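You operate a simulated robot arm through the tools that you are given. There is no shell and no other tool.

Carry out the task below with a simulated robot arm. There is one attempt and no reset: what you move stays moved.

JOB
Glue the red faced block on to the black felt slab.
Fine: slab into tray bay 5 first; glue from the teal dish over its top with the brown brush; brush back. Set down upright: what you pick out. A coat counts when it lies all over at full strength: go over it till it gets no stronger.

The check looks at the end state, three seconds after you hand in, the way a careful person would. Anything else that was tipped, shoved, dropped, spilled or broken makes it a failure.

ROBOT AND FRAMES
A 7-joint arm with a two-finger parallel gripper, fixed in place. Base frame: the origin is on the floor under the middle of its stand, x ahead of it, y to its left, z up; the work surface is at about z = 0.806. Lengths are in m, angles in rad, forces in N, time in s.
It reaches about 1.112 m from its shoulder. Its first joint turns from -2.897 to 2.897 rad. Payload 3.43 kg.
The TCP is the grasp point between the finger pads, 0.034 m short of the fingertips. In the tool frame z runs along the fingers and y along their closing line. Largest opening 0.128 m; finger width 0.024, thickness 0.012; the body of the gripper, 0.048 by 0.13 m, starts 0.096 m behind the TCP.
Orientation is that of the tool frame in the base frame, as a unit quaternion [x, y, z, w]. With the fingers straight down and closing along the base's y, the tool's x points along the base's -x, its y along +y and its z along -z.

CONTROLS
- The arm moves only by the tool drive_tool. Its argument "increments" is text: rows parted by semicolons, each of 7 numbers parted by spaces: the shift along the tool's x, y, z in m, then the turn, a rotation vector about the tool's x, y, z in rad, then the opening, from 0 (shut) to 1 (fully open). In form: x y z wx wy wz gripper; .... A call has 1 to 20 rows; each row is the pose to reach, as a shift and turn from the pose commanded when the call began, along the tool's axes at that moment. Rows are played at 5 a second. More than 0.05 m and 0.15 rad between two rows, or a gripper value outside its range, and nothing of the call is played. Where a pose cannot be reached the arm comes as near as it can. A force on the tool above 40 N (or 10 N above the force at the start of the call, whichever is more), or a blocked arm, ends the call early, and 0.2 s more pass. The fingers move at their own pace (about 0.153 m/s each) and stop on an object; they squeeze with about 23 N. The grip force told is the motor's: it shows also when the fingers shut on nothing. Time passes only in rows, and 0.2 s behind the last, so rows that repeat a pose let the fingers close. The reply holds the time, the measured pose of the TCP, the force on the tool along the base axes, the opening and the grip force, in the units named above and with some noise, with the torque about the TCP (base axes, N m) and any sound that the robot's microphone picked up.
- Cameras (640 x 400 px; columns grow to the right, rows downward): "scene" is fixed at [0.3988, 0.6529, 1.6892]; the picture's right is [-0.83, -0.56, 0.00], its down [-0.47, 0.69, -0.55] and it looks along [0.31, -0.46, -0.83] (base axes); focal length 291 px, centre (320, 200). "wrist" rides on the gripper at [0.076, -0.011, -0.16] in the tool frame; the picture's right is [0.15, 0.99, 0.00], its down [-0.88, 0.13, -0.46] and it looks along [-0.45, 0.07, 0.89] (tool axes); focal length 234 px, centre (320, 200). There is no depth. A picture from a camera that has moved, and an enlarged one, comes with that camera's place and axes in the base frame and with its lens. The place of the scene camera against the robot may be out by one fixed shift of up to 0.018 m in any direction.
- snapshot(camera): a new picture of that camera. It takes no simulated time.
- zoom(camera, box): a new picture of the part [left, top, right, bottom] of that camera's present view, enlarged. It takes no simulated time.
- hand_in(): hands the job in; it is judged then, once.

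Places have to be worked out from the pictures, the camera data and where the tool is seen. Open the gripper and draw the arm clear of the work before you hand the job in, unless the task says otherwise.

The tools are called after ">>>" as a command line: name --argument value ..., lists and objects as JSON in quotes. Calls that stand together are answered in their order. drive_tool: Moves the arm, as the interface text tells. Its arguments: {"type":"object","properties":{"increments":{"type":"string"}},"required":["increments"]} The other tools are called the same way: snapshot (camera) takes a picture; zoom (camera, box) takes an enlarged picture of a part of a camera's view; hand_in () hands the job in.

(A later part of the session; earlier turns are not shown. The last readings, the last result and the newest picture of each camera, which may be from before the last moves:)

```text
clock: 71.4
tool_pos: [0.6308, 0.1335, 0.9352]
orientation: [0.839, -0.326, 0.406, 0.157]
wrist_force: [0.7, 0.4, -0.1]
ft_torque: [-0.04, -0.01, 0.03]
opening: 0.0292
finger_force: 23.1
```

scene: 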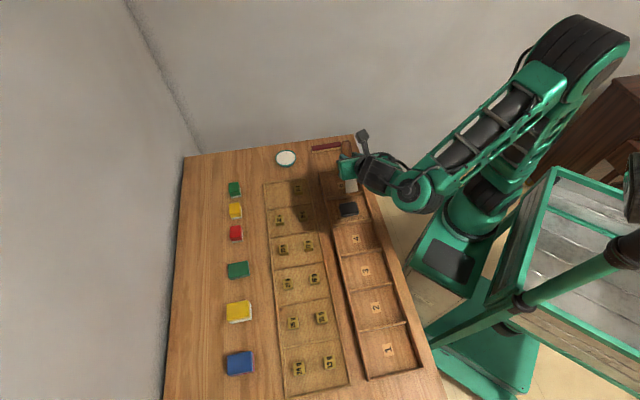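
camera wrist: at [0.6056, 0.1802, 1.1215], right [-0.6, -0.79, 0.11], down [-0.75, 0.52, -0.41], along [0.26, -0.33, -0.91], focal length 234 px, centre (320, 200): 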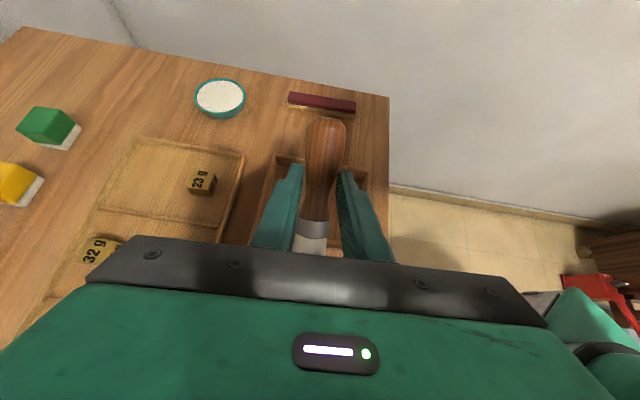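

No contact yet, so I'll step down half a millimetre at a time.

>>> drive_tool --increments "-0.0008 0 0.0006 0 0 0 0; -0.0008 0 0.0006 0 0 0 0"

>>> drive_tool --increments "-0.0004 0 0.0003 0 0 0 0; -0.0004 0 0.0003 0 0 0 0"

```text
clock: 72.0
tool_pos: [0.6301, 0.1323, 0.9341]
orientation: [0.839, -0.327, 0.405, 0.157]
wrist_force: [-0.8, 0.0, 1.0]
ft_torque: [0.03, 0.04, 0.0]
opening: 0.0289
finger_force: 22.9
```

```text
clock: 72.6
tool_pos: [0.6306, 0.1315, 0.9328]
orientation: [0.839, -0.327, 0.406, 0.157]
wrist_force: [1.1, 0.4, 5.0]
ft_torque: [0.08, 0.07, 0.03]
opening: 0.0291
finger_force: 22.9
```

Contact at 5 N. I'll back off slightly and run a stroke forward and back inside the slab at this level.

>>> drive_tool --increments "0.0002 0 -0.0001 0 0 0 0; 0.0039 0.0003 0.0046 0 0 0 0; 0.0077 0.0005 0.0093 0 0 0 0; 0.0114 0.0008 0.014 0 0 0 0; 0.0151 0.001 0.0187 0 0 0 0; 0.0114 0.0008 0.014 0 0 0 0; 0.0077 0.0005 0.0093 0 0 0 0; 0.0039 0.0003 0.0046 0 0 0 0; 0.0002 0 -0.0001 0 0 0 0"

>>> drive_tool --increments "0.0157 0 -0.0124 0 0 0 0; 0.0392 0.0013 -0.0154 0 0 0 0; 0.0547 0.0023 0.0042 0 0 0 0; 0.0547 0.0023 0.0042 0 0 0 0"

>>> zoom --camera "scene" --box '[325, 180, 375, 230]'

>>> zoom --camera "scene" --box '[338, 198, 366, 220]'

```text
clock: 74.6
tool_pos: [0.6312, 0.1324, 0.9334]
orientation: [0.839, -0.327, 0.406, 0.157]
wrist_force: [-0.6, -0.7, 0.4]
ft_torque: [0.01, 0.01, -0.03]
opening: 0.029
finger_force: 23.5
```

```text
clock: 75.6
tool_pos: [0.656, 0.105, 0.9736]
orientation: [0.839, -0.326, 0.406, 0.157]
wrist_force: [0.4, 0.3, -0.1]
ft_torque: [0.05, -0.01, -0.05]
opening: 0.0292
finger_force: 22.9
```

```text
8.00 times, centred on (350, 205) of scene
camera zoom: at [0.3988, 0.6529, 1.6892], right [-0.83, -0.56, 0.0], down [-0.47, 0.69, -0.55], along [0.31, -0.46, -0.83], focal length 2327 px, centre (80, 160)
```

zoom: 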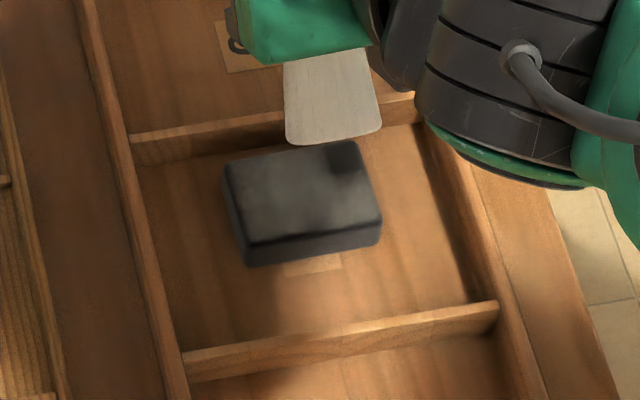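

```text
16.00 times, centred on (352, 209) of scene
camera zoom: at [0.3988, 0.6529, 1.6892], right [-0.83, -0.56, 0.0], down [-0.47, 0.69, -0.55], along [0.31, -0.46, -0.83], focal length 4654 px, centre (-192, 56)
```

zoom: 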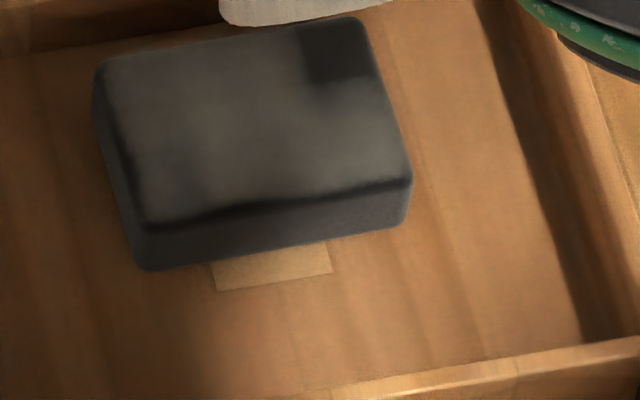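

The slab just slid along with the brush. Its right rear corner is still bare. I'll pull it firmly against the bay 5/6 divider first, so the divider holds it, and then stroke toward that divider only, lifting on the way back.

>>> drive_tool --increments "-0.0123 -0.0028 0.0043 0 0 0 0; -0.0247 -0.0057 0.0087 0 0 0 0; -0.037 -0.0085 0.013 0 0 0 0; -0.0386 -0.0085 0.0142 0 0 0 0; -0.0386 -0.0085 0.0142 0 0 0 0"

>>> drive_tool --increments "-0.0008 0 0.0006 0 0 0 0; -0.0008 0 0.0006 0 0 0 0"

```text
clock: 76.8
tool_pos: [0.6534, 0.1204, 0.9352]
orientation: [0.839, -0.327, 0.405, 0.157]
wrist_force: [0.5, 0.1, 0.1]
ft_torque: [-0.02, 0.02, 0.03]
opening: 0.0289
finger_force: 22.7
```

```text
clock: 77.4
tool_pos: [0.6533, 0.1205, 0.9338]
orientation: [0.839, -0.327, 0.406, 0.158]
wrist_force: [-1.1, 0.6, -0.3]
ft_torque: [0.01, -0.02, -0.03]
opening: 0.029
finger_force: 23.1
```

>>> drive_tool --increments "-0.0006 0 0.0005 0 0 0 0; -0.0006 0 0.0005 0 0 0 0"

```text
clock: 78.0
tool_pos: [0.6522, 0.1205, 0.9323]
orientation: [0.838, -0.327, 0.407, 0.158]
wrist_force: [1.3, 0.0, 6.1]
ft_torque: [0.21, 0.17, -0.02]
opening: 0.0289
finger_force: 23.6
```

Contact is at 6 N. I'll drag 20 mm toward the 5/6 divider.

>>> drive_tool --increments "0.0031 0.0002 0.0039 0 0 0 0; 0.0062 0.0004 0.0078 0 0 0 0; 0.0093 0.0006 0.0117 0 0 0 0; 0.0124 0.0008 0.0156 0 0 0 0"

>>> zoom --camera "scene" --box '[325, 170, 375, 220]'

```text
clock: 79.0
tool_pos: [0.6668, 0.1052, 0.9327]
orientation: [0.838, -0.327, 0.407, 0.158]
wrist_force: [-0.4, 0.7, 2.3]
ft_torque: [0.15, 0.15, -0.01]
opening: 0.0289
finger_force: 22.8
```

```text
8.00 times, centred on (350, 195) of scene
camera zoom: at [0.3988, 0.6529, 1.6892], right [-0.83, -0.56, 0.0], down [-0.47, 0.69, -0.55], along [0.31, -0.46, -0.83], focal length 2327 px, centre (80, 240)
```

zoom: 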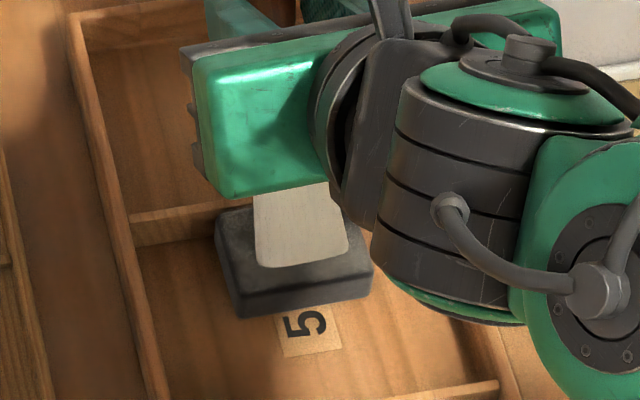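

The slab is now close to the divider. I'll drag a few millimetres further until it's stopped.

>>> drive_tool --increments "0.0031 0.0002 0.0039 0 0 0 0; 0.0062 0.0004 0.0078 0 0 0 0; 0.0093 0.0006 0.0117 0 0 0 0"

>>> drive_tool --increments "0.0157 0 -0.0124 0 0 0 0; 0.0347 0.0013 -0.0114 0 0 0 0; 0.0447 0.0023 -0.0034 0 0 0 0; 0.0447 0.0023 -0.0034 0 0 0 0"

>>> zoom --camera "scene" --box '[325, 170, 375, 220]'

>>> zoom --camera "scene" --box '[336, 188, 364, 210]'

```text
clock: 79.8
tool_pos: [0.679, 0.095, 0.9323]
orientation: [0.839, -0.327, 0.405, 0.158]
wrist_force: [0.5, -0.2, -0.5]
ft_torque: [0.02, -0.01, -0.01]
opening: 0.0287
finger_force: 22.7
```

```text
clock: 80.8
tool_pos: [0.6941, 0.0775, 0.9714]
orientation: [0.839, -0.327, 0.405, 0.157]
wrist_force: [-0.1, 0.3, 0.1]
ft_torque: [-0.01, 0.01, 0.02]
opening: 0.029
finger_force: 23.6
```

```text
8.00 times, centred on (350, 195) of scene
camera zoom: at [0.3988, 0.6529, 1.6892], right [-0.83, -0.56, 0.0], down [-0.47, 0.69, -0.55], along [0.31, -0.46, -0.83], focal length 2327 px, centre (80, 240)
```

zoom: 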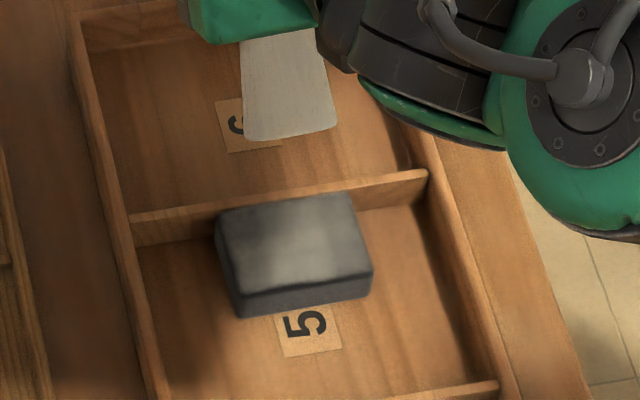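

```text
16.00 times, centred on (350, 199) of scene
camera zoom: at [0.3988, 0.6529, 1.6892], right [-0.83, -0.56, 0.0], down [-0.47, 0.69, -0.55], along [0.31, -0.46, -0.83], focal length 4654 px, centre (-160, 216)
```

zoom: 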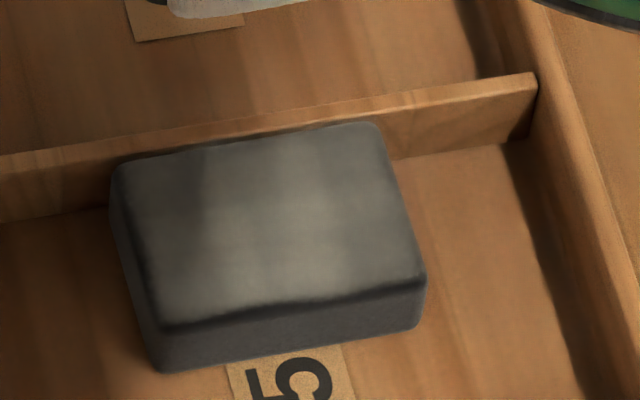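

The slab is now held against the 5/6 divider and every part of its top has at least some coat. I'll go back to the near side and make lifted-return strokes toward the divider, first checking touch-down pressure.

>>> drive_tool --increments "-0.0184 -0.0006 -0.0056 0 0 0 0; -0.0369 -0.0011 -0.0113 0 0 0 0; -0.0553 -0.0017 -0.0169 0 0 0 0; -0.0584 -0.0017 -0.0144 0 0 0 0; -0.06 -0.0017 -0.0132 0 0 0 0; -0.06 -0.0017 -0.0132 0 0 0 0"

```text
clock: 82.2
tool_pos: [0.6604, 0.1108, 0.9319]
orientation: [0.839, -0.327, 0.406, 0.157]
wrist_force: [1.1, 0.5, 9.5]
ft_torque: [0.35, 0.34, 0.01]
opening: 0.0287
finger_force: 22.9
```

The pressure is 9.5 N, slightly heavy. I'll ease it and run two strokes toward the divider, with the second shifted 6 mm to the right.

>>> drive_tool --increments "0.0002 0 -0.0002 0 0 0 0; 0.0039 0.0003 0.0045 0 0 0 0; 0.0077 0.0005 0.0092 0 0 0 0; 0.0114 0.0008 0.0139 0 0 0 0; 0.0151 0.001 0.0186 0 0 0 0; 0.0188 0.0013 0.0233 0 0 0 0; 0.0251 0.0013 0.0183 0 0 0 0; 0.0157 0.003 0.0065 0 0 0 0; 0.0063 0.006 -0.0054 0 0 0 0; 0 0.006 -0.0004 0 0 0 0; 0 0.006 -0.0004 0 0 0 0; 0.0037 0.0063 0.0043 0 0 0 0; 0.0075 0.0065 0.009 0 0 0 0; 0.0112 0.0068 0.0137 0 0 0 0; 0.0149 0.007 0.0184 0 0 0 0; 0.0186 0.0073 0.0231 0 0 0 0; 0.0249 0.0073 0.0181 0 0 0 0; 0.0449 0.0073 0.0201 0 0 0 0"

>>> zoom --camera "scene" --box '[325, 170, 375, 220]'

>>> zoom --camera "scene" --box '[336, 188, 364, 210]'

```text
clock: 86.0
tool_pos: [0.6883, 0.0758, 0.9536]
orientation: [0.839, -0.327, 0.406, 0.157]
wrist_force: [-0.8, -0.2, -0.8]
ft_torque: [0.02, 0.0, -0.01]
opening: 0.0292
finger_force: 22.6
```

```text
8.00 times, centred on (350, 195) of scene
camera zoom: at [0.3988, 0.6529, 1.6892], right [-0.83, -0.56, 0.0], down [-0.47, 0.69, -0.55], along [0.31, -0.46, -0.83], focal length 2327 px, centre (80, 240)
```

zoom: 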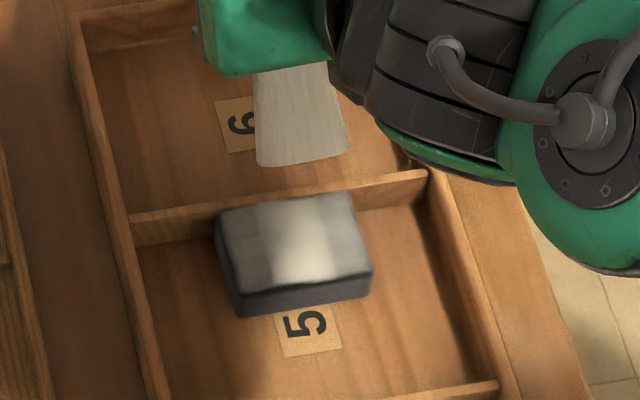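

```text
16.00 times, centred on (350, 199) of scene
camera zoom: at [0.3988, 0.6529, 1.6892], right [-0.83, -0.56, 0.0], down [-0.47, 0.69, -0.55], along [0.31, -0.46, -0.83], focal length 4654 px, centre (-160, 216)
```

zoom: 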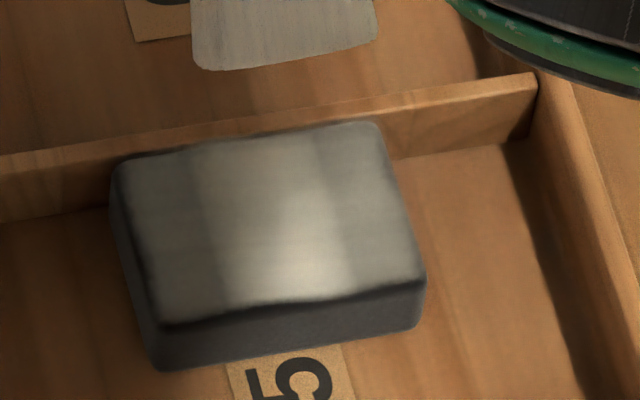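

That works very well: the slab stayed put and the coat is far stronger. The bristles are turning greyish, so I'll fetch fresh glue before continuing.

>>> drive_tool --increments "0.0288 0 -0.0228 0 0 0 0; 0.0575 0 -0.0456 0 0 0 0; 0.0726 -0.0199 -0.0266 0 0 0 0; 0.0877 -0.0398 -0.0077 0 0 0 0; 0.1027 -0.0597 0.0113 0 0 0 0; 0.1178 -0.0796 0.0303 0 0 0 0; 0.1329 -0.0995 0.0492 0 0 0 0; 0.148 -0.1194 0.0682 0 0 0 0; 0.1631 -0.1393 0.0872 0 0 0 0; 0.1781 -0.1592 0.1061 0 0 0 0; 0.1932 -0.1791 0.1251 0 0 0 0; 0.1932 -0.1791 0.1251 0 0 0 0; 0.1932 -0.1791 0.1251 0 0 0 0"

>>> zoom --camera "scene" --box '[260, 110, 320, 180]'

>>> zoom --camera "scene" --box '[336, 188, 364, 210]'

>>> snapshot --camera "wrist"

```text
clock: 88.8
tool_pos: [0.9694, 0.0612, 1.0276]
orientation: [0.839, -0.327, 0.405, 0.158]
wrist_force: [0.5, 0.4, -0.7]
ft_torque: [-0.01, -0.03, 0.0]
opening: 0.0291
finger_force: 22.4
```

```text
5.71 times, centred on (290, 145) of scene
camera zoom: at [0.3988, 0.6529, 1.6892], right [-0.83, -0.56, 0.0], down [-0.47, 0.69, -0.55], along [0.31, -0.46, -0.83], focal length 1662 px, centre (491, 514)
```

zoom: 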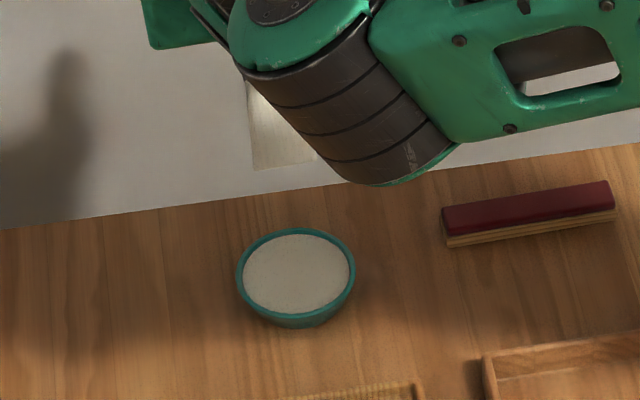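

```text
16.00 times, centred on (350, 199) of scene
camera zoom: at [0.3988, 0.6529, 1.6892], right [-0.83, -0.56, 0.0], down [-0.47, 0.69, -0.55], along [0.31, -0.46, -0.83], focal length 4654 px, centre (-160, 216)
```

zoom: 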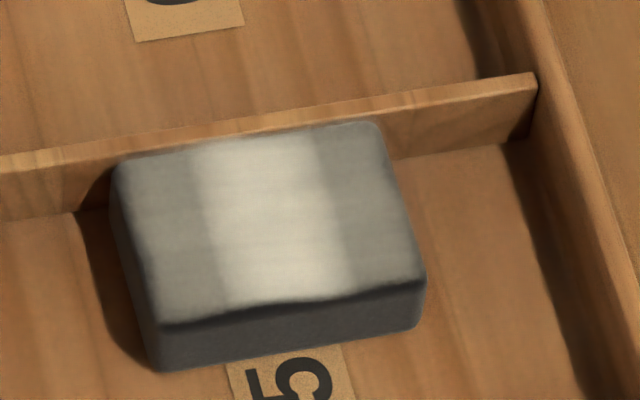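

```text
taken
camera wrist: at [0.9195, 0.1232, 1.1853], right [-0.6, -0.79, 0.11], down [-0.75, 0.51, -0.41], along [0.26, -0.33, -0.91], focal length 234 px, centre (320, 200)
```

wrist: 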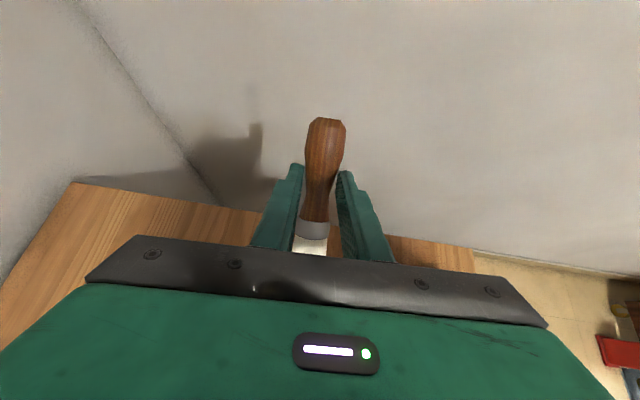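

The middle band is bright now and the side bands are mid-grey; the bristles are spent. I'll dip again, gently.

>>> drive_tool --increments "-0.0235 0 0.0187 0 0 0 0; -0.047 0 0.0373 0 0 0 0; -0.0657 0 0.0522 0 0 0 0; -0.0728 0 0.0578 0 0 0 0; -0.0752 0 0.0597 0 0 0 0; -0.0752 0 0.0597 0 0 0 0"

>>> zoom --camera "scene" --box '[260, 130, 320, 180]'

```text
clock: 90.2
tool_pos: [0.9696, 0.0607, 0.9303]
orientation: [0.839, -0.327, 0.405, 0.158]
wrist_force: [0.4, -0.2, -0.1]
ft_torque: [-0.02, 0.0, 0.03]
opening: 0.0291
finger_force: 22.8
```

```text
8.00 times, centred on (290, 155) of scene
camera zoom: at [0.3988, 0.6529, 1.6892], right [-0.83, -0.56, 0.0], down [-0.47, 0.69, -0.55], along [0.31, -0.46, -0.83], focal length 2327 px, centre (560, 560)
```

zoom: 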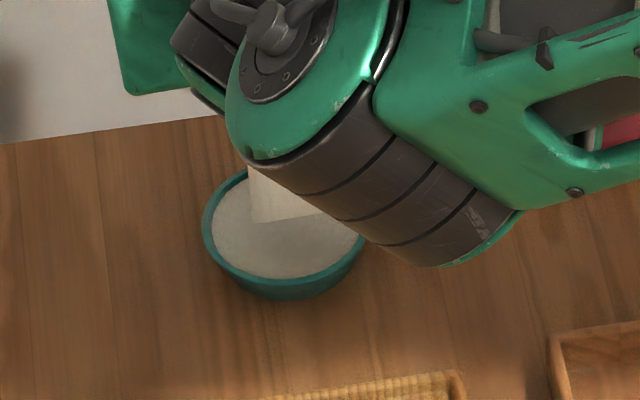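

The bristles are white again without any force. I'll lift out and carry the brush back to the slab, this time aiming at its left part.

>>> drive_tool --increments "0 0 0 0 0 0 0; 0.0252 0 -0.02 0 0 0 0; 0.0505 0 -0.0401 0 0 0 0; 0.0757 0 -0.0601 0 0 0 0; 0.0595 0.0158 -0.0805 0 0 0 0; 0.0432 0.0316 -0.101 0 0 0 0; 0.027 0.0473 -0.1214 0 0 0 0; 0.0107 0.0631 -0.1419 0 0 0 0; -0.0056 0.0789 -0.1623 0 0 0 0; -0.0218 0.0947 -0.1827 0 0 0 0; -0.0381 0.1105 -0.2032 0 0 0 0; -0.0543 0.1262 -0.2236 0 0 0 0; -0.0706 0.142 -0.2441 0 0 0 0; -0.0868 0.1578 -0.2645 0 0 0 0; -0.1099 0.1578 -0.2462 0 0 0 0; -0.133 0.1578 -0.2278 0 0 0 0; -0.156 0.1578 -0.2095 0 0 0 0; -0.156 0.1578 -0.2095 0 0 0 0"

>>> zoom --camera "scene" --box '[325, 170, 375, 220]'

>>> zoom --camera "scene" --box '[260, 130, 320, 180]'

```text
clock: 94.0
tool_pos: [0.67, 0.121, 0.9391]
orientation: [0.839, -0.326, 0.406, 0.158]
wrist_force: [0.2, -0.1, -0.2]
ft_torque: [-0.01, -0.02, -0.01]
opening: 0.0287
finger_force: 22.5
```

```text
8.00 times, centred on (350, 195) of scene
camera zoom: at [0.3988, 0.6529, 1.6892], right [-0.83, -0.56, 0.0], down [-0.47, 0.69, -0.55], along [0.31, -0.46, -0.83], focal length 2327 px, centre (80, 240)
```

zoom: 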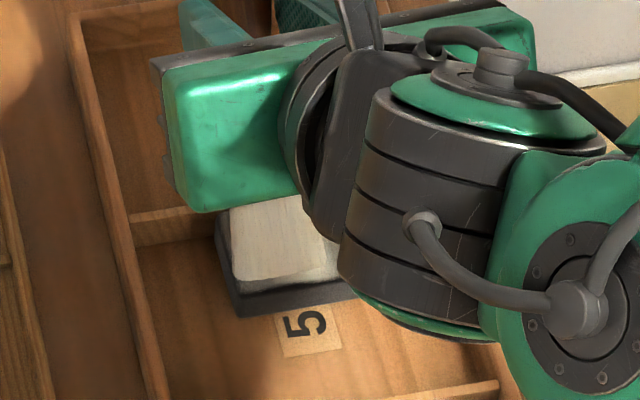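

```text
8.00 times, centred on (290, 155) of scene
camera zoom: at [0.3988, 0.6529, 1.6892], right [-0.83, -0.56, 0.0], down [-0.47, 0.69, -0.55], along [0.31, -0.46, -0.83], focal length 2327 px, centre (560, 560)
```

zoom: 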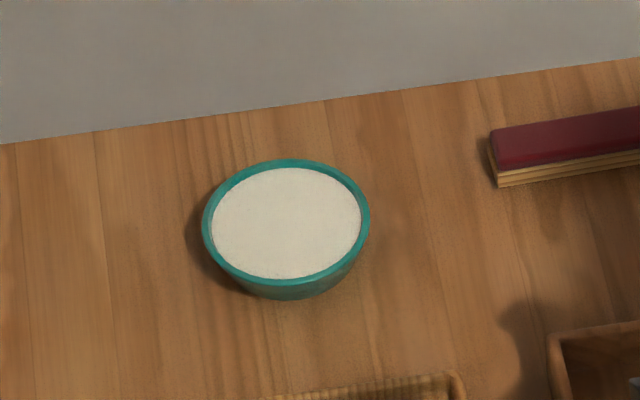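

No drips anywhere. I'll make two strokes over the left part.

>>> drive_tool --increments "-0.0043 0 0.0034 0 0 0 0; -0.0043 0 0.0034 0 0 0 0; -0.0006 0.0003 0.0081 0 0 0 0; 0.0032 0.0005 0.0128 0 0 0 0; 0.0069 0.0008 0.0175 0 0 0 0; 0.0106 0.001 0.0222 0 0 0 0; 0.0143 0.0013 0.0269 0 0 0 0; 0.0206 0.0013 0.0219 0 0 0 0; 0.002 0 -0.0016 0 0 0 0; -0.0043 0 0.0034 0 0 0 0; -0.0043 0 0.0034 0 0 0 0; -0.0006 0.0003 0.0081 0 0 0 0; 0.0032 0.0005 0.0128 0 0 0 0; 0.0069 0.0008 0.0175 0 0 0 0; 0.0106 0.001 0.0222 0 0 0 0; 0.0143 0.0013 0.0269 0 0 0 0; 0.0206 0.0013 0.0219 0 0 0 0; 0.0406 0.0013 0.0239 0 0 0 0; 0.0586 0.0013 0.0259 0 0 0 0"

>>> zoom --camera "scene" --box '[325, 170, 375, 220]'

>>> zoom --camera "scene" --box '[336, 188, 364, 210]'

```text
clock: 98.0
tool_pos: [0.7113, 0.081, 0.9688]
orientation: [0.839, -0.326, 0.406, 0.158]
wrist_force: [0.7, 1.2, 0.2]
ft_torque: [-0.03, -0.01, -0.05]
opening: 0.0288
finger_force: 22.6
```

```text
8.00 times, centred on (350, 195) of scene
camera zoom: at [0.3988, 0.6529, 1.6892], right [-0.83, -0.56, 0.0], down [-0.47, 0.69, -0.55], along [0.31, -0.46, -0.83], focal length 2327 px, centre (80, 240)
```

zoom: 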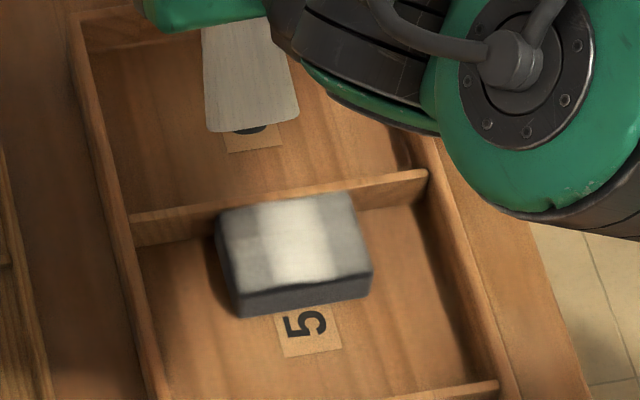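

```text
16.00 times, centred on (350, 199) of scene
camera zoom: at [0.3988, 0.6529, 1.6892], right [-0.83, -0.56, 0.0], down [-0.47, 0.69, -0.55], along [0.31, -0.46, -0.83], focal length 4654 px, centre (-160, 216)
```

zoom: 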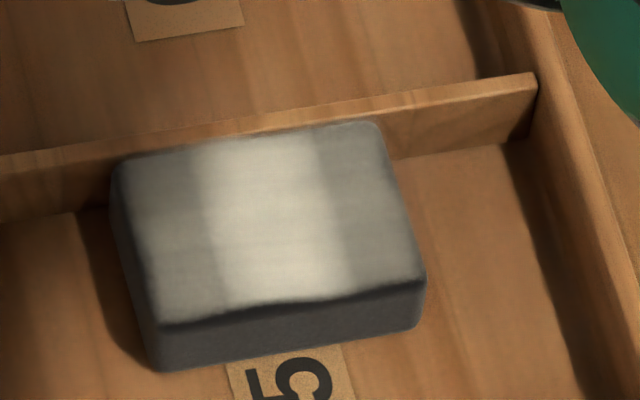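

The left band got brighter near the front but not at the back, so contact was lost part-way. I'll touch down at the middle of the left part and read the force to set the level better.

>>> drive_tool --increments "-0.0177 -0.0002 -0.005 0 0 0 0; -0.0353 -0.0005 -0.01 0 0 0 0; -0.053 -0.0007 -0.015 0 0 0 0; -0.0557 -0.0007 -0.0129 0 0 0 0; -0.0557 -0.0007 -0.0129 0 0 0 0"

```text
clock: 99.2
tool_pos: [0.68, 0.1123, 0.934]
orientation: [0.839, -0.327, 0.405, 0.158]
wrist_force: [0.1, 0.2, 0.2]
ft_torque: [0.05, 0.01, -0.01]
opening: 0.0292
finger_force: 22.8
```

There's no contact here at this level, so I'll step down.

>>> drive_tool --increments "-0.0006 0 0.0005 0 0 0 0; -0.0006 0 0.0005 0 0 0 0"

>>> drive_tool --increments "-0.0004 0 0.0003 0 0 0 0; -0.0004 0 0.0003 0 0 0 0"

```text
clock: 99.8
tool_pos: [0.6795, 0.1123, 0.9323]
orientation: [0.839, -0.326, 0.406, 0.157]
wrist_force: [0.0, 0.3, -0.5]
ft_torque: [-0.01, 0.03, -0.02]
opening: 0.0288
finger_force: 22.6
```

```text
clock: 100.4
tool_pos: [0.6794, 0.1128, 0.9323]
orientation: [0.839, -0.327, 0.405, 0.158]
wrist_force: [1.0, 0.3, 0.0]
ft_torque: [-0.01, 0.02, -0.01]
opening: 0.0288
finger_force: 22.9
```

>>> drive_tool --increments "-0.0006 0 0.0005 0 0 0 0; -0.0006 0 0.0005 0 0 0 0"

>>> drive_tool --increments "-0.0004 0 0.0003 0 0 0 0; -0.0004 0 0.0003 0 0 0 0"

```text
clock: 101.0
tool_pos: [0.6796, 0.1112, 0.9308]
orientation: [0.839, -0.327, 0.405, 0.158]
wrist_force: [0.5, -0.1, 0.0]
ft_torque: [0.01, 0.01, 0.01]
opening: 0.0291
finger_force: 23.0
```

```text
clock: 101.6
tool_pos: [0.6794, 0.1114, 0.9329]
orientation: [0.839, -0.326, 0.407, 0.158]
wrist_force: [0.1, -0.3, 3.5]
ft_torque: [0.1, 0.12, 0.05]
opening: 0.0289
finger_force: 22.9
```

I have contact at 3.5 N here. I'll stroke from the middle to the back, then one full stroke from front to back at this level.

>>> drive_tool --increments "0.0037 0.0003 0.0047 0 0 0 0; 0.0075 0.0005 0.0094 0 0 0 0; 0.0118 0.0008 0.0149 0 0 0 0; 0.0181 0.0008 0.0099 0 0 0 0; -0.0012 -0.0005 -0.0144 0 0 0 0; -0.0075 -0.0005 -0.0094 0 0 0 0; -0.0075 -0.0005 -0.0094 0 0 0 0; -0.0038 -0.0002 -0.0047 0 0 0 0; 0 0 0 0 0 0 0; 0.0037 0.0003 0.0047 0 0 0 0; 0.0075 0.0005 0.0094 0 0 0 0; 0.0118 0.0008 0.0149 0 0 0 0; 0.0181 0.0008 0.0099 0 0 0 0; 0.0381 0.0008 0.0119 0 0 0 0; 0.056 0.0008 0.0139 0 0 0 0; 0.056 0.0008 0.0139 0 0 0 0"

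>>> zoom --camera "scene" --box '[325, 170, 375, 220]'

>>> zoom --camera "scene" --box '[336, 188, 364, 210]'

```text
clock: 105.0
tool_pos: [0.7117, 0.0804, 0.9666]
orientation: [0.839, -0.327, 0.406, 0.158]
wrist_force: [-0.6, 0.1, 0.4]
ft_torque: [-0.01, 0.06, 0.0]
opening: 0.0291
finger_force: 23.0
```

```text
8.00 times, centred on (350, 195) of scene
camera zoom: at [0.3988, 0.6529, 1.6892], right [-0.83, -0.56, 0.0], down [-0.47, 0.69, -0.55], along [0.31, -0.46, -0.83], focal length 2327 px, centre (80, 240)
```

zoom: 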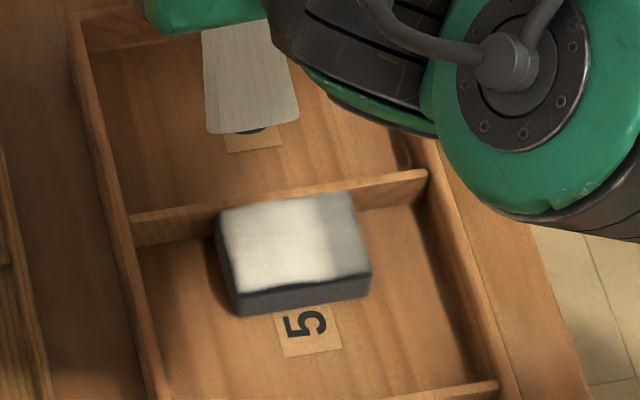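

```text
16.00 times, centred on (350, 199) of scene
camera zoom: at [0.3988, 0.6529, 1.6892], right [-0.83, -0.56, 0.0], down [-0.47, 0.69, -0.55], along [0.31, -0.46, -0.83], focal length 4654 px, centre (-160, 216)
```

zoom: 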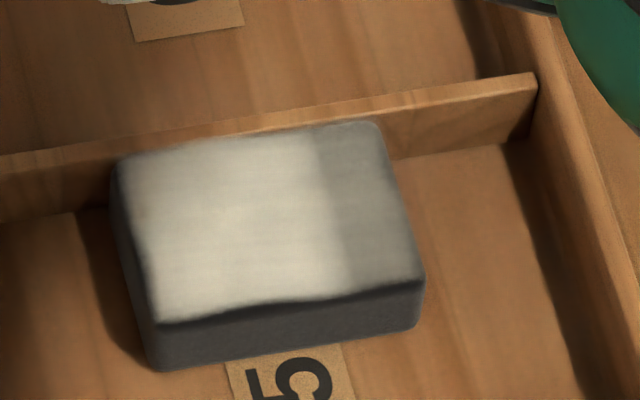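

The left four fifths look bright now and only the right band lags. I'll touch down at the middle of the right part.

>>> drive_tool --increments "-0.0175 0.0087 -0.0061 0 0 0 0; -0.035 0.0175 -0.0122 0 0 0 0; -0.0525 0.0262 -0.0183 0 0 0 0; -0.0552 0.0262 -0.0161 0 0 0 0; -0.0552 0.0262 -0.0161 0 0 0 0"

>>> drive_tool --increments "-0.0006 0 0.0005 0 0 0 0; -0.0006 0 0.0005 0 0 0 0"

```text
clock: 106.2
tool_pos: [0.6605, 0.093, 0.933]
orientation: [0.839, -0.327, 0.405, 0.158]
wrist_force: [-0.9, 0.7, -0.3]
ft_torque: [-0.01, 0.02, -0.01]
opening: 0.029
finger_force: 23.0
```

```text
clock: 106.8
tool_pos: [0.6603, 0.0932, 0.9321]
orientation: [0.838, -0.327, 0.406, 0.158]
wrist_force: [0.2, -0.3, 1.0]
ft_torque: [0.0, -0.01, -0.03]
opening: 0.0291
finger_force: 23.2
```

>>> drive_tool --increments "-0.0004 0 0.0003 0 0 0 0; -0.0004 0 0.0003 0 0 0 0"

>>> drive_tool --increments "-0.0004 0 0.0003 0 0 0 0; -0.0004 0 0.0003 0 0 0 0"

```text
clock: 107.4
tool_pos: [0.66, 0.0936, 0.931]
orientation: [0.839, -0.327, 0.406, 0.158]
wrist_force: [0.2, -0.1, -1.4]
ft_torque: [-0.02, 0.01, 0.0]
opening: 0.0289
finger_force: 23.0
```

```text
clock: 108.0
tool_pos: [0.6589, 0.0932, 0.9304]
orientation: [0.838, -0.327, 0.407, 0.158]
wrist_force: [-0.2, -0.9, 3.3]
ft_torque: [0.14, 0.09, -0.02]
opening: 0.0292
finger_force: 23.4
```

I have contact at 3.3 N on the right part. I'll run the same stroke pattern here.

>>> drive_tool --increments "0.0037 0.0003 0.0047 0 0 0 0; 0.0075 0.0005 0.0094 0 0 0 0; 0.0118 0.0008 0.0149 0 0 0 0; 0.0181 0.0008 0.0099 0 0 0 0; -0.0012 -0.0005 -0.0144 0 0 0 0; -0.0075 -0.0005 -0.0094 0 0 0 0; -0.0075 -0.0005 -0.0094 0 0 0 0; -0.0038 -0.0002 -0.0047 0 0 0 0; 0 0 0 0 0 0 0; 0.0037 0.0003 0.0047 0 0 0 0; 0.0075 0.0005 0.0094 0 0 0 0; 0.0118 0.0008 0.0149 0 0 0 0; 0.0181 0.0008 0.0099 0 0 0 0; 0.0381 0.0008 0.0119 0 0 0 0; 0.056 0.0008 0.0139 0 0 0 0; 0.056 0.0008 0.0139 0 0 0 0"

>>> zoom --camera "scene" --box '[325, 170, 375, 220]'

>>> zoom --camera "scene" --box '[336, 188, 364, 210]'

```text
clock: 111.4
tool_pos: [0.6931, 0.0625, 0.9667]
orientation: [0.839, -0.326, 0.406, 0.157]
wrist_force: [0.1, 0.1, -0.8]
ft_torque: [-0.01, 0.0, 0.0]
opening: 0.0289
finger_force: 23.6
```

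```text
8.00 times, centred on (350, 195) of scene
camera zoom: at [0.3988, 0.6529, 1.6892], right [-0.83, -0.56, 0.0], down [-0.47, 0.69, -0.55], along [0.31, -0.46, -0.83], focal length 2327 px, centre (80, 240)
```

zoom: 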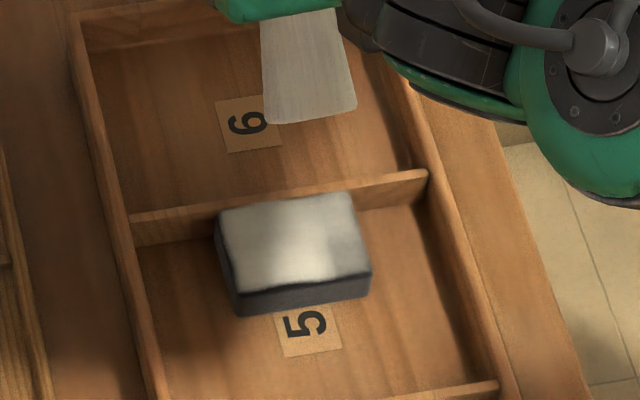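

```text
16.00 times, centred on (350, 199) of scene
camera zoom: at [0.3988, 0.6529, 1.6892], right [-0.83, -0.56, 0.0], down [-0.47, 0.69, -0.55], along [0.31, -0.46, -0.83], focal length 4654 px, centre (-160, 216)
```

zoom: 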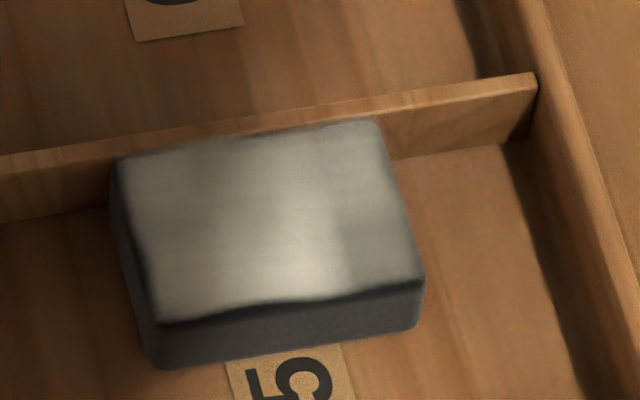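

The right band is catching up. The bristles are nearly spent, so I'll dip a third time.

>>> drive_tool --increments "0.0235 0 -0.0187 0 0 0 0; 0.047 0 -0.0373 0 0 0 0; 0.0612 -0.0206 -0.0194 0 0 0 0; 0.0754 -0.0412 -0.0015 0 0 0 0; 0.0896 -0.0619 0.0163 0 0 0 0; 0.1038 -0.0825 0.0342 0 0 0 0; 0.1181 -0.1031 0.0521 0 0 0 0; 0.1323 -0.1237 0.07 0 0 0 0; 0.1465 -0.1444 0.0878 0 0 0 0; 0.1607 -0.165 0.1057 0 0 0 0; 0.1749 -0.1856 0.1236 0 0 0 0; 0.1749 -0.1856 0.1236 0 0 0 0; 0.1499 -0.1856 0.1436 0 0 0 0; 0.1249 -0.1856 0.1636 0 0 0 0; 0.1069 -0.1856 0.1776 0 0 0 0; 0.0989 -0.1856 0.1839 0 0 0 0; 0.0989 -0.1856 0.1839 0 0 0 0; 0.0989 -0.1856 0.1839 0 0 0 0"

>>> zoom --camera "scene" --box '[260, 130, 320, 180]'

>>> zoom --camera "scene" --box '[336, 188, 364, 210]'

```text
clock: 115.2
tool_pos: [0.9698, 0.0599, 0.9292]
orientation: [0.839, -0.326, 0.406, 0.158]
wrist_force: [0.3, 0.4, 0.3]
ft_torque: [-0.03, 0.0, 0.0]
opening: 0.0288
finger_force: 22.7
```

```text
8.00 times, centred on (290, 155) of scene
camera zoom: at [0.3988, 0.6529, 1.6892], right [-0.83, -0.56, 0.0], down [-0.47, 0.69, -0.55], along [0.31, -0.46, -0.83], focal length 2327 px, centre (560, 560)
```

zoom: 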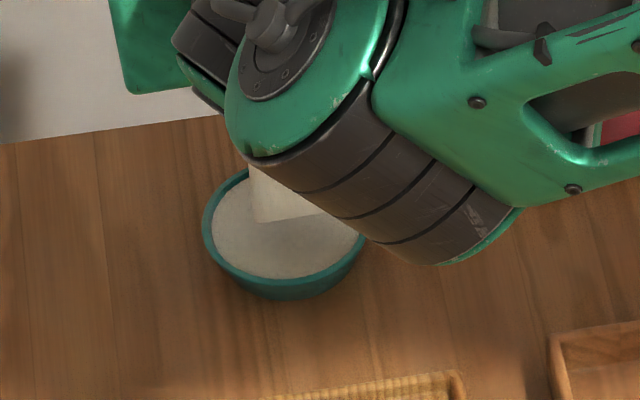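

```text
16.00 times, centred on (350, 199) of scene
camera zoom: at [0.3988, 0.6529, 1.6892], right [-0.83, -0.56, 0.0], down [-0.47, 0.69, -0.55], along [0.31, -0.46, -0.83], focal length 4654 px, centre (-160, 216)
```

zoom: 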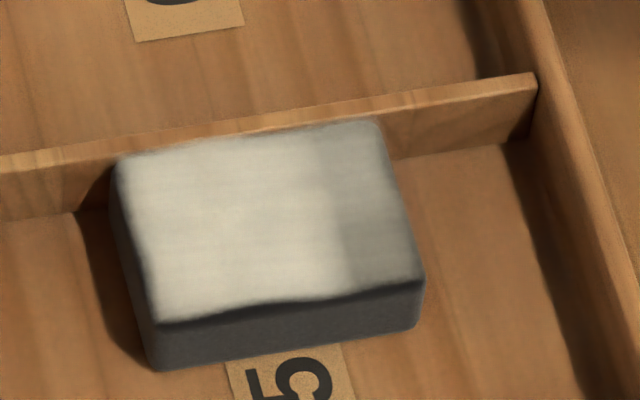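

In full light the left and centre look bright, and the right band is a step behind. I'll return with the fresh load to the right part.

>>> drive_tool --increments "0.0253 0 -0.0201 0 0 0 0; 0.0507 0 -0.0402 0 0 0 0; 0.076 0 -0.0603 0 0 0 0; 0.0596 0.0185 -0.0809 0 0 0 0; 0.0433 0.0371 -0.1015 0 0 0 0; 0.0269 0.0556 -0.122 0 0 0 0; 0.0105 0.0742 -0.1426 0 0 0 0; -0.0059 0.0927 -0.1632 0 0 0 0; -0.0222 0.1112 -0.1838 0 0 0 0; -0.0386 0.1298 -0.2044 0 0 0 0; -0.055 0.1483 -0.2249 0 0 0 0; -0.0713 0.1669 -0.2455 0 0 0 0; -0.0877 0.1854 -0.2661 0 0 0 0; -0.1115 0.1854 -0.2472 0 0 0 0; -0.1354 0.1854 -0.2283 0 0 0 0; -0.1592 0.1854 -0.2094 0 0 0 0; -0.1592 0.1854 -0.2094 0 0 0 0; -0.1592 0.1854 -0.2094 0 0 0 0"

>>> drive_tool --increments "-0.0035 0 0.0028 0 0 0 0; -0.0035 0 0.0028 0 0 0 0"

```text
clock: 119.0
tool_pos: [0.6512, 0.1014, 0.9353]
orientation: [0.839, -0.327, 0.406, 0.157]
wrist_force: [-0.4, -0.6, -0.4]
ft_torque: [0.0, 0.01, -0.02]
opening: 0.0291
finger_force: 22.7
```

```text
clock: 119.6
tool_pos: [0.6508, 0.1017, 0.9313]
orientation: [0.839, -0.326, 0.407, 0.157]
wrist_force: [-0.2, -0.4, 7.0]
ft_torque: [0.28, 0.34, 0.0]
opening: 0.0289
finger_force: 23.1
```

There are 7 N at the front. I'll stroke back with a slight downward slope to keep contact, then do a second stroke 6 mm further left.

>>> drive_tool --increments "0.0036 0.0003 0.0048 0 0 0 0; 0.0073 0.0005 0.0095 0 0 0 0; 0.0109 0.0008 0.0143 0 0 0 0; 0.0145 0.001 0.0191 0 0 0 0; 0.0188 0.0013 0.0246 0 0 0 0; 0.0251 0.0013 0.0196 0 0 0 0; 0.0065 -0.006 -0.0048 0 0 0 0; 0.0002 -0.006 0.0002 0 0 0 0; 0.0002 -0.006 0.0002 0 0 0 0; 0.0038 -0.0057 0.005 0 0 0 0; 0.0075 -0.0055 0.0097 0 0 0 0; 0.0111 -0.0052 0.0145 0 0 0 0; 0.0147 -0.005 0.0193 0 0 0 0; 0.019 -0.0047 0.0248 0 0 0 0; 0.0253 -0.0047 0.0198 0 0 0 0; 0.0453 -0.0047 0.0218 0 0 0 0; 0.0633 -0.0047 0.0238 0 0 0 0; 0.0633 -0.0047 0.0238 0 0 0 0"

>>> zoom --camera "scene" --box '[325, 170, 375, 220]'

>>> zoom --camera "scene" --box '[336, 188, 364, 210]'

```text
clock: 123.4
tool_pos: [0.6968, 0.0644, 0.9644]
orientation: [0.84, -0.326, 0.406, 0.157]
wrist_force: [-0.3, -0.2, 0.2]
ft_torque: [0.02, -0.01, 0.01]
opening: 0.0292
finger_force: 23.1
```

```text
8.00 times, centred on (350, 195) of scene
camera zoom: at [0.3988, 0.6529, 1.6892], right [-0.83, -0.56, 0.0], down [-0.47, 0.69, -0.55], along [0.31, -0.46, -0.83], focal length 2327 px, centre (80, 240)
```

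zoom: 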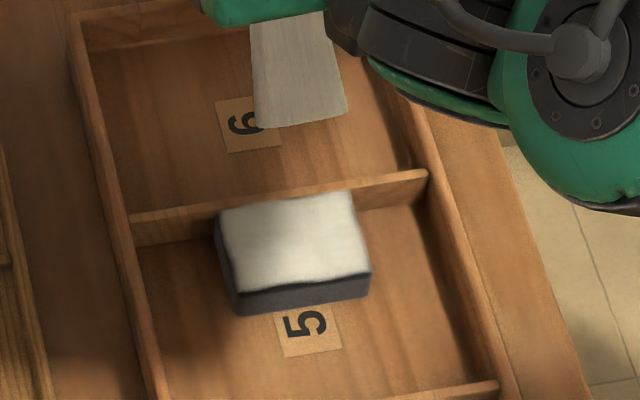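

```text
16.00 times, centred on (350, 199) of scene
camera zoom: at [0.3988, 0.6529, 1.6892], right [-0.83, -0.56, 0.0], down [-0.47, 0.69, -0.55], along [0.31, -0.46, -0.83], focal length 4654 px, centre (-160, 216)
```

zoom: 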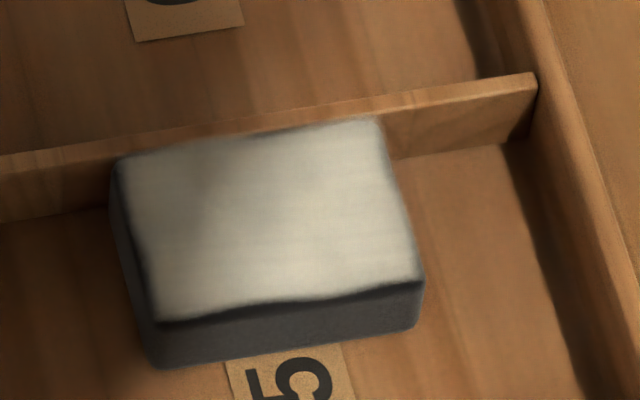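

The right part is bright now too. With what's left on the bristles, I'll go over the left part again.

>>> drive_tool --increments "-0.0196 -0.0074 -0.0087 0 0 0 0; -0.0391 -0.0148 -0.0173 0 0 0 0; -0.0587 -0.0222 -0.026 0 0 0 0; -0.061 -0.0222 -0.0242 0 0 0 0; -0.0626 -0.0222 -0.0229 0 0 0 0; -0.0626 -0.0222 -0.0229 0 0 0 0"

```text
clock: 124.8
tool_pos: [0.6705, 0.1194, 0.9297]
orientation: [0.839, -0.327, 0.406, 0.158]
wrist_force: [-0.8, 0.4, -0.3]
ft_torque: [0.0, -0.01, -0.03]
opening: 0.0291
finger_force: 23.4
```

>>> drive_tool --increments "-0.0006 0 0.0005 0 0 0 0; -0.0006 0 0.0005 0 0 0 0"

>>> drive_tool --increments "-0.0004 0 0.0003 0 0 0 0; -0.0004 0 0.0003 0 0 0 0"

```text
clock: 125.4
tool_pos: [0.6704, 0.119, 0.9301]
orientation: [0.839, -0.326, 0.407, 0.158]
wrist_force: [-0.3, -1.0, 2.1]
ft_torque: [0.1, 0.09, -0.02]
opening: 0.0288
finger_force: 23.4
```

```text
clock: 126.0
tool_pos: [0.6694, 0.1193, 0.9307]
orientation: [0.839, -0.327, 0.406, 0.158]
wrist_force: [1.1, 0.2, 7.9]
ft_torque: [0.29, 0.28, -0.02]
opening: 0.0289
finger_force: 22.7
```

I have 7.9 N at the front left. I'll run two strokes, the second one 6 mm toward the centre.

>>> drive_tool --increments "0.0036 0.0003 0.0048 0 0 0 0; 0.0073 0.0005 0.0095 0 0 0 0; 0.0109 0.0008 0.0143 0 0 0 0; 0.0145 0.001 0.0191 0 0 0 0; 0.0188 0.0013 0.0246 0 0 0 0; 0.0251 0.0013 0.0196 0 0 0 0; 0.0061 0.006 -0.0052 0 0 0 0; -0.0002 0.006 -0.0002 0 0 0 0; -0.0002 0.006 -0.0002 0 0 0 0; 0.0034 0.0063 0.0046 0 0 0 0; 0.0071 0.0065 0.0093 0 0 0 0; 0.0107 0.0068 0.0141 0 0 0 0; 0.0143 0.007 0.0189 0 0 0 0; 0.0186 0.0073 0.0244 0 0 0 0; 0.0249 0.0073 0.0194 0 0 0 0; 0.0449 0.0073 0.0214 0 0 0 0; 0.0629 0.0073 0.0234 0 0 0 0; 0.0629 0.0073 0.0234 0 0 0 0"

>>> zoom --camera "scene" --box '[325, 170, 375, 220]'

>>> zoom --camera "scene" --box '[336, 188, 364, 210]'

```text
clock: 129.8
tool_pos: [0.7076, 0.0759, 0.9635]
orientation: [0.839, -0.327, 0.405, 0.157]
wrist_force: [-0.2, 0.1, -0.5]
ft_torque: [0.0, 0.01, -0.01]
opening: 0.0289
finger_force: 23.2
```

```text
8.00 times, centred on (350, 195) of scene
camera zoom: at [0.3988, 0.6529, 1.6892], right [-0.83, -0.56, 0.0], down [-0.47, 0.69, -0.55], along [0.31, -0.46, -0.83], focal length 2327 px, centre (80, 240)
```

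zoom: 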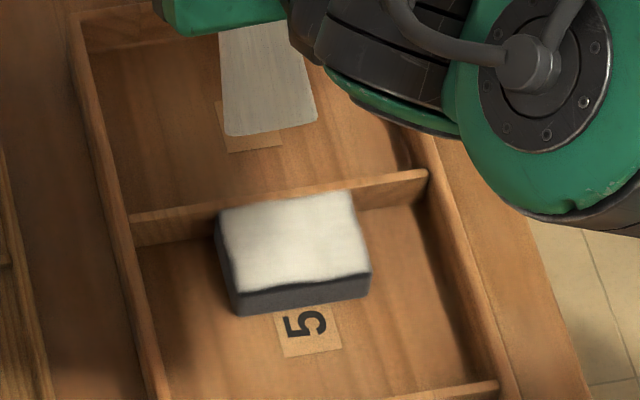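

```text
16.00 times, centred on (350, 199) of scene
camera zoom: at [0.3988, 0.6529, 1.6892], right [-0.83, -0.56, 0.0], down [-0.47, 0.69, -0.55], along [0.31, -0.46, -0.83], focal length 4654 px, centre (-160, 216)
```

zoom: 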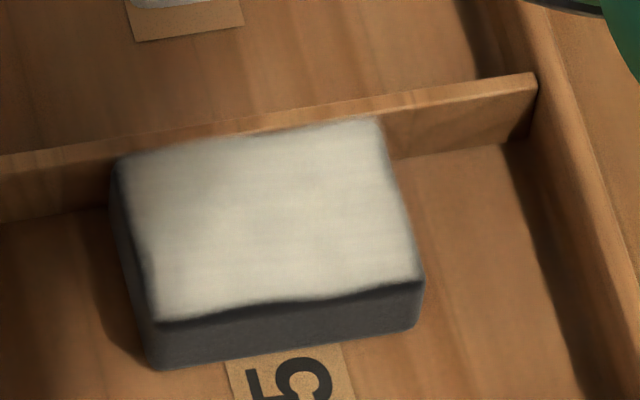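

The whole top looks white now. To be sure it's saturated, I'll dip again, view it in full light, and do another complete round.

>>> drive_tool --increments "0.0248 0 -0.0197 0 0 0 0; 0.0497 0 -0.0395 0 0 0 0; 0.0656 -0.0207 -0.0195 0 0 0 0; 0.0814 -0.0415 0.0004 0 0 0 0; 0.0973 -0.0622 0.0204 0 0 0 0; 0.1132 -0.083 0.0403 0 0 0 0; 0.129 -0.1037 0.0603 0 0 0 0; 0.1449 -0.1244 0.0802 0 0 0 0; 0.1607 -0.1452 0.1002 0 0 0 0; 0.1766 -0.1659 0.1201 0 0 0 0; 0.1766 -0.1659 0.1201 0 0 0 0; 0.1516 -0.1659 0.14 0 0 0 0; 0.1266 -0.1659 0.1599 0 0 0 0; 0.1083 -0.1659 0.1744 0 0 0 0; 0.1003 -0.1659 0.1807 0 0 0 0; 0.1003 -0.1659 0.1807 0 0 0 0; 0.1003 -0.1659 0.1807 0 0 0 0"

>>> zoom --camera "scene" --box '[260, 130, 320, 180]'

>>> zoom --camera "scene" --box '[336, 188, 364, 210]'

```text
clock: 133.4
tool_pos: [0.9687, 0.0601, 0.9312]
orientation: [0.839, -0.326, 0.405, 0.157]
wrist_force: [0.3, -0.6, -0.2]
ft_torque: [-0.04, 0.02, -0.01]
opening: 0.0292
finger_force: 22.7
```

```text
8.00 times, centred on (290, 155) of scene
camera zoom: at [0.3988, 0.6529, 1.6892], right [-0.83, -0.56, 0.0], down [-0.47, 0.69, -0.55], along [0.31, -0.46, -0.83], focal length 2327 px, centre (560, 560)
```

zoom: 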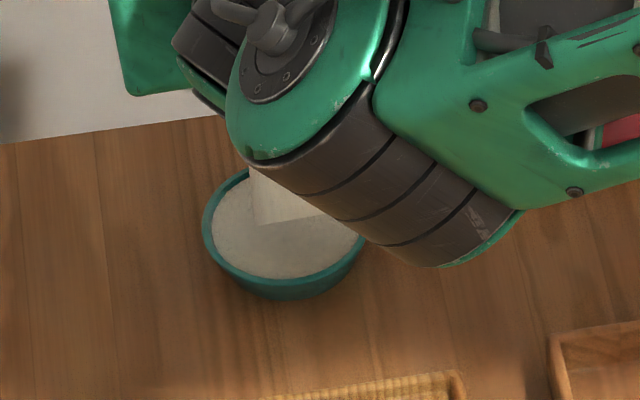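

```text
16.00 times, centred on (350, 199) of scene
camera zoom: at [0.3988, 0.6529, 1.6892], right [-0.83, -0.56, 0.0], down [-0.47, 0.69, -0.55], along [0.31, -0.46, -0.83], focal length 4654 px, centre (-160, 216)
```

zoom: 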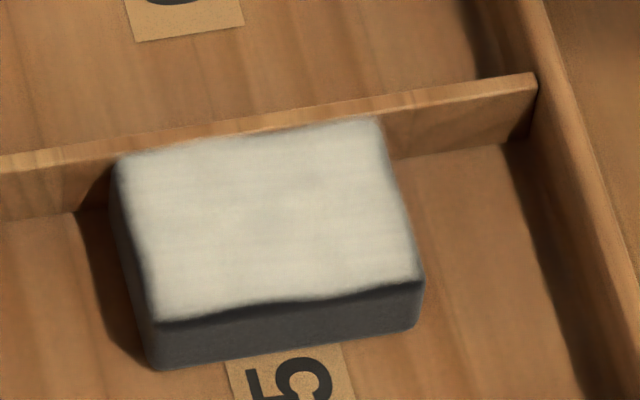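

In full light the coat is evenly white. I'll go over the whole area once more with the fresh load, then compare brightness to confirm it gets no stronger.

>>> drive_tool --increments "0.0253 0 -0.0201 0 0 0 0; 0.0507 0 -0.0402 0 0 0 0; 0.076 0 -0.0603 0 0 0 0; 0.0595 0.0185 -0.0811 0 0 0 0; 0.0429 0.0371 -0.1019 0 0 0 0; 0.0264 0.0556 -0.1228 0 0 0 0; 0.0098 0.0742 -0.1436 0 0 0 0; -0.0068 0.0927 -0.1644 0 0 0 0; -0.0233 0.1112 -0.1852 0 0 0 0; -0.0399 0.1298 -0.206 0 0 0 0; -0.0564 0.1483 -0.2269 0 0 0 0; -0.073 0.1669 -0.2477 0 0 0 0; -0.0895 0.1854 -0.2685 0 0 0 0; -0.1133 0.1854 -0.2496 0 0 0 0; -0.1372 0.1854 -0.2307 0 0 0 0; -0.161 0.1854 -0.2118 0 0 0 0; -0.161 0.1854 -0.2118 0 0 0 0; -0.1638 0.1854 -0.2096 0 0 0 0; -0.1638 0.1854 -0.2096 0 0 0 0"

```text
clock: 137.4
tool_pos: [0.6492, 0.1034, 0.9329]
orientation: [0.839, -0.326, 0.406, 0.157]
wrist_force: [0.1, -1.5, -0.2]
ft_torque: [0.03, 0.04, 0.0]
opening: 0.0291
finger_force: 23.3
```

>>> drive_tool --increments "-0.0012 0 0.0009 0 0 0 0; -0.0012 0 0.0009 0 0 0 0"

>>> drive_tool --increments "-0.0004 0 0.0003 0 0 0 0; -0.0004 0 0.0003 0 0 0 0"

```text
clock: 138.0
tool_pos: [0.6485, 0.1018, 0.9305]
orientation: [0.839, -0.327, 0.406, 0.158]
wrist_force: [-0.1, -0.2, -0.3]
ft_torque: [0.01, 0.0, 0.02]
opening: 0.0289
finger_force: 23.2
```

```text
clock: 138.6
tool_pos: [0.6474, 0.1019, 0.931]
orientation: [0.839, -0.326, 0.405, 0.157]
wrist_force: [-0.3, 0.4, -0.4]
ft_torque: [0.02, 0.06, 0.0]
opening: 0.0289
finger_force: 22.6
```

>>> drive_tool --increments "-0.0004 0 0.0003 0 0 0 0; -0.0004 0 0.0003 0 0 0 0"

>>> drive_tool --increments "-0.0004 0 0.0003 0 0 0 0; -0.0004 0 0.0003 0 0 0 0"

```text
clock: 139.2
tool_pos: [0.6476, 0.1023, 0.9299]
orientation: [0.839, -0.326, 0.406, 0.156]
wrist_force: [0.1, -0.9, -0.6]
ft_torque: [0.01, 0.0, -0.01]
opening: 0.0294
finger_force: 22.8
```

```text
clock: 139.8
tool_pos: [0.648, 0.1029, 0.9294]
orientation: [0.839, -0.327, 0.405, 0.158]
wrist_force: [0.1, 0.2, 0.9]
ft_torque: [0.11, 0.11, 0.01]
opening: 0.0291
finger_force: 22.9
```

There's only a feather touch here, so I'll press slightly more and run two full strokes: right, then 9 mm further left.

>>> drive_tool --increments "-0.0003 0 0.0002 0 0 0 0; 0.0032 0.0002 0.0047 0 0 0 0; 0.0066 0.0005 0.0092 0 0 0 0; 0.0101 0.0007 0.0138 0 0 0 0; 0.0135 0.001 0.0183 0 0 0 0; 0.017 0.0012 0.0228 0 0 0 0; 0.0204 0.0014 0.0273 0 0 0 0; 0.027 0.0014 0.0221 0 0 0 0; 0.0065 -0.009 -0.0047 0 0 0 0; -0.0001 -0.009 0.0005 0 0 0 0; -0.0001 -0.009 0.0005 0 0 0 0; 0.0034 -0.0088 0.005 0 0 0 0; 0.0068 -0.0085 0.0095 0 0 0 0; 0.0103 -0.0083 0.0141 0 0 0 0; 0.0137 -0.008 0.0186 0 0 0 0; 0.0172 -0.0078 0.0231 0 0 0 0; 0.0206 -0.0076 0.0276 0 0 0 0; 0.0272 -0.0076 0.0224 0 0 0 0; 0.0067 -0.018 -0.0044 0 0 0 0"

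>>> drive_tool --increments "-0.0066 0 0.0052 0 0 0 0; -0.0066 0 0.0052 0 0 0 0"

```text
clock: 143.8
tool_pos: [0.6604, 0.1159, 0.936]
orientation: [0.839, -0.327, 0.405, 0.157]
wrist_force: [-0.2, -0.5, 0.2]
ft_torque: [0.02, -0.01, 0.04]
opening: 0.0289
finger_force: 23.0
```

```text
clock: 144.4
tool_pos: [0.6606, 0.1156, 0.9285]
orientation: [0.839, -0.326, 0.407, 0.158]
wrist_force: [-0.6, -0.4, 0.4]
ft_torque: [-0.01, 0.0, 0.0]
opening: 0.029
finger_force: 23.0
```

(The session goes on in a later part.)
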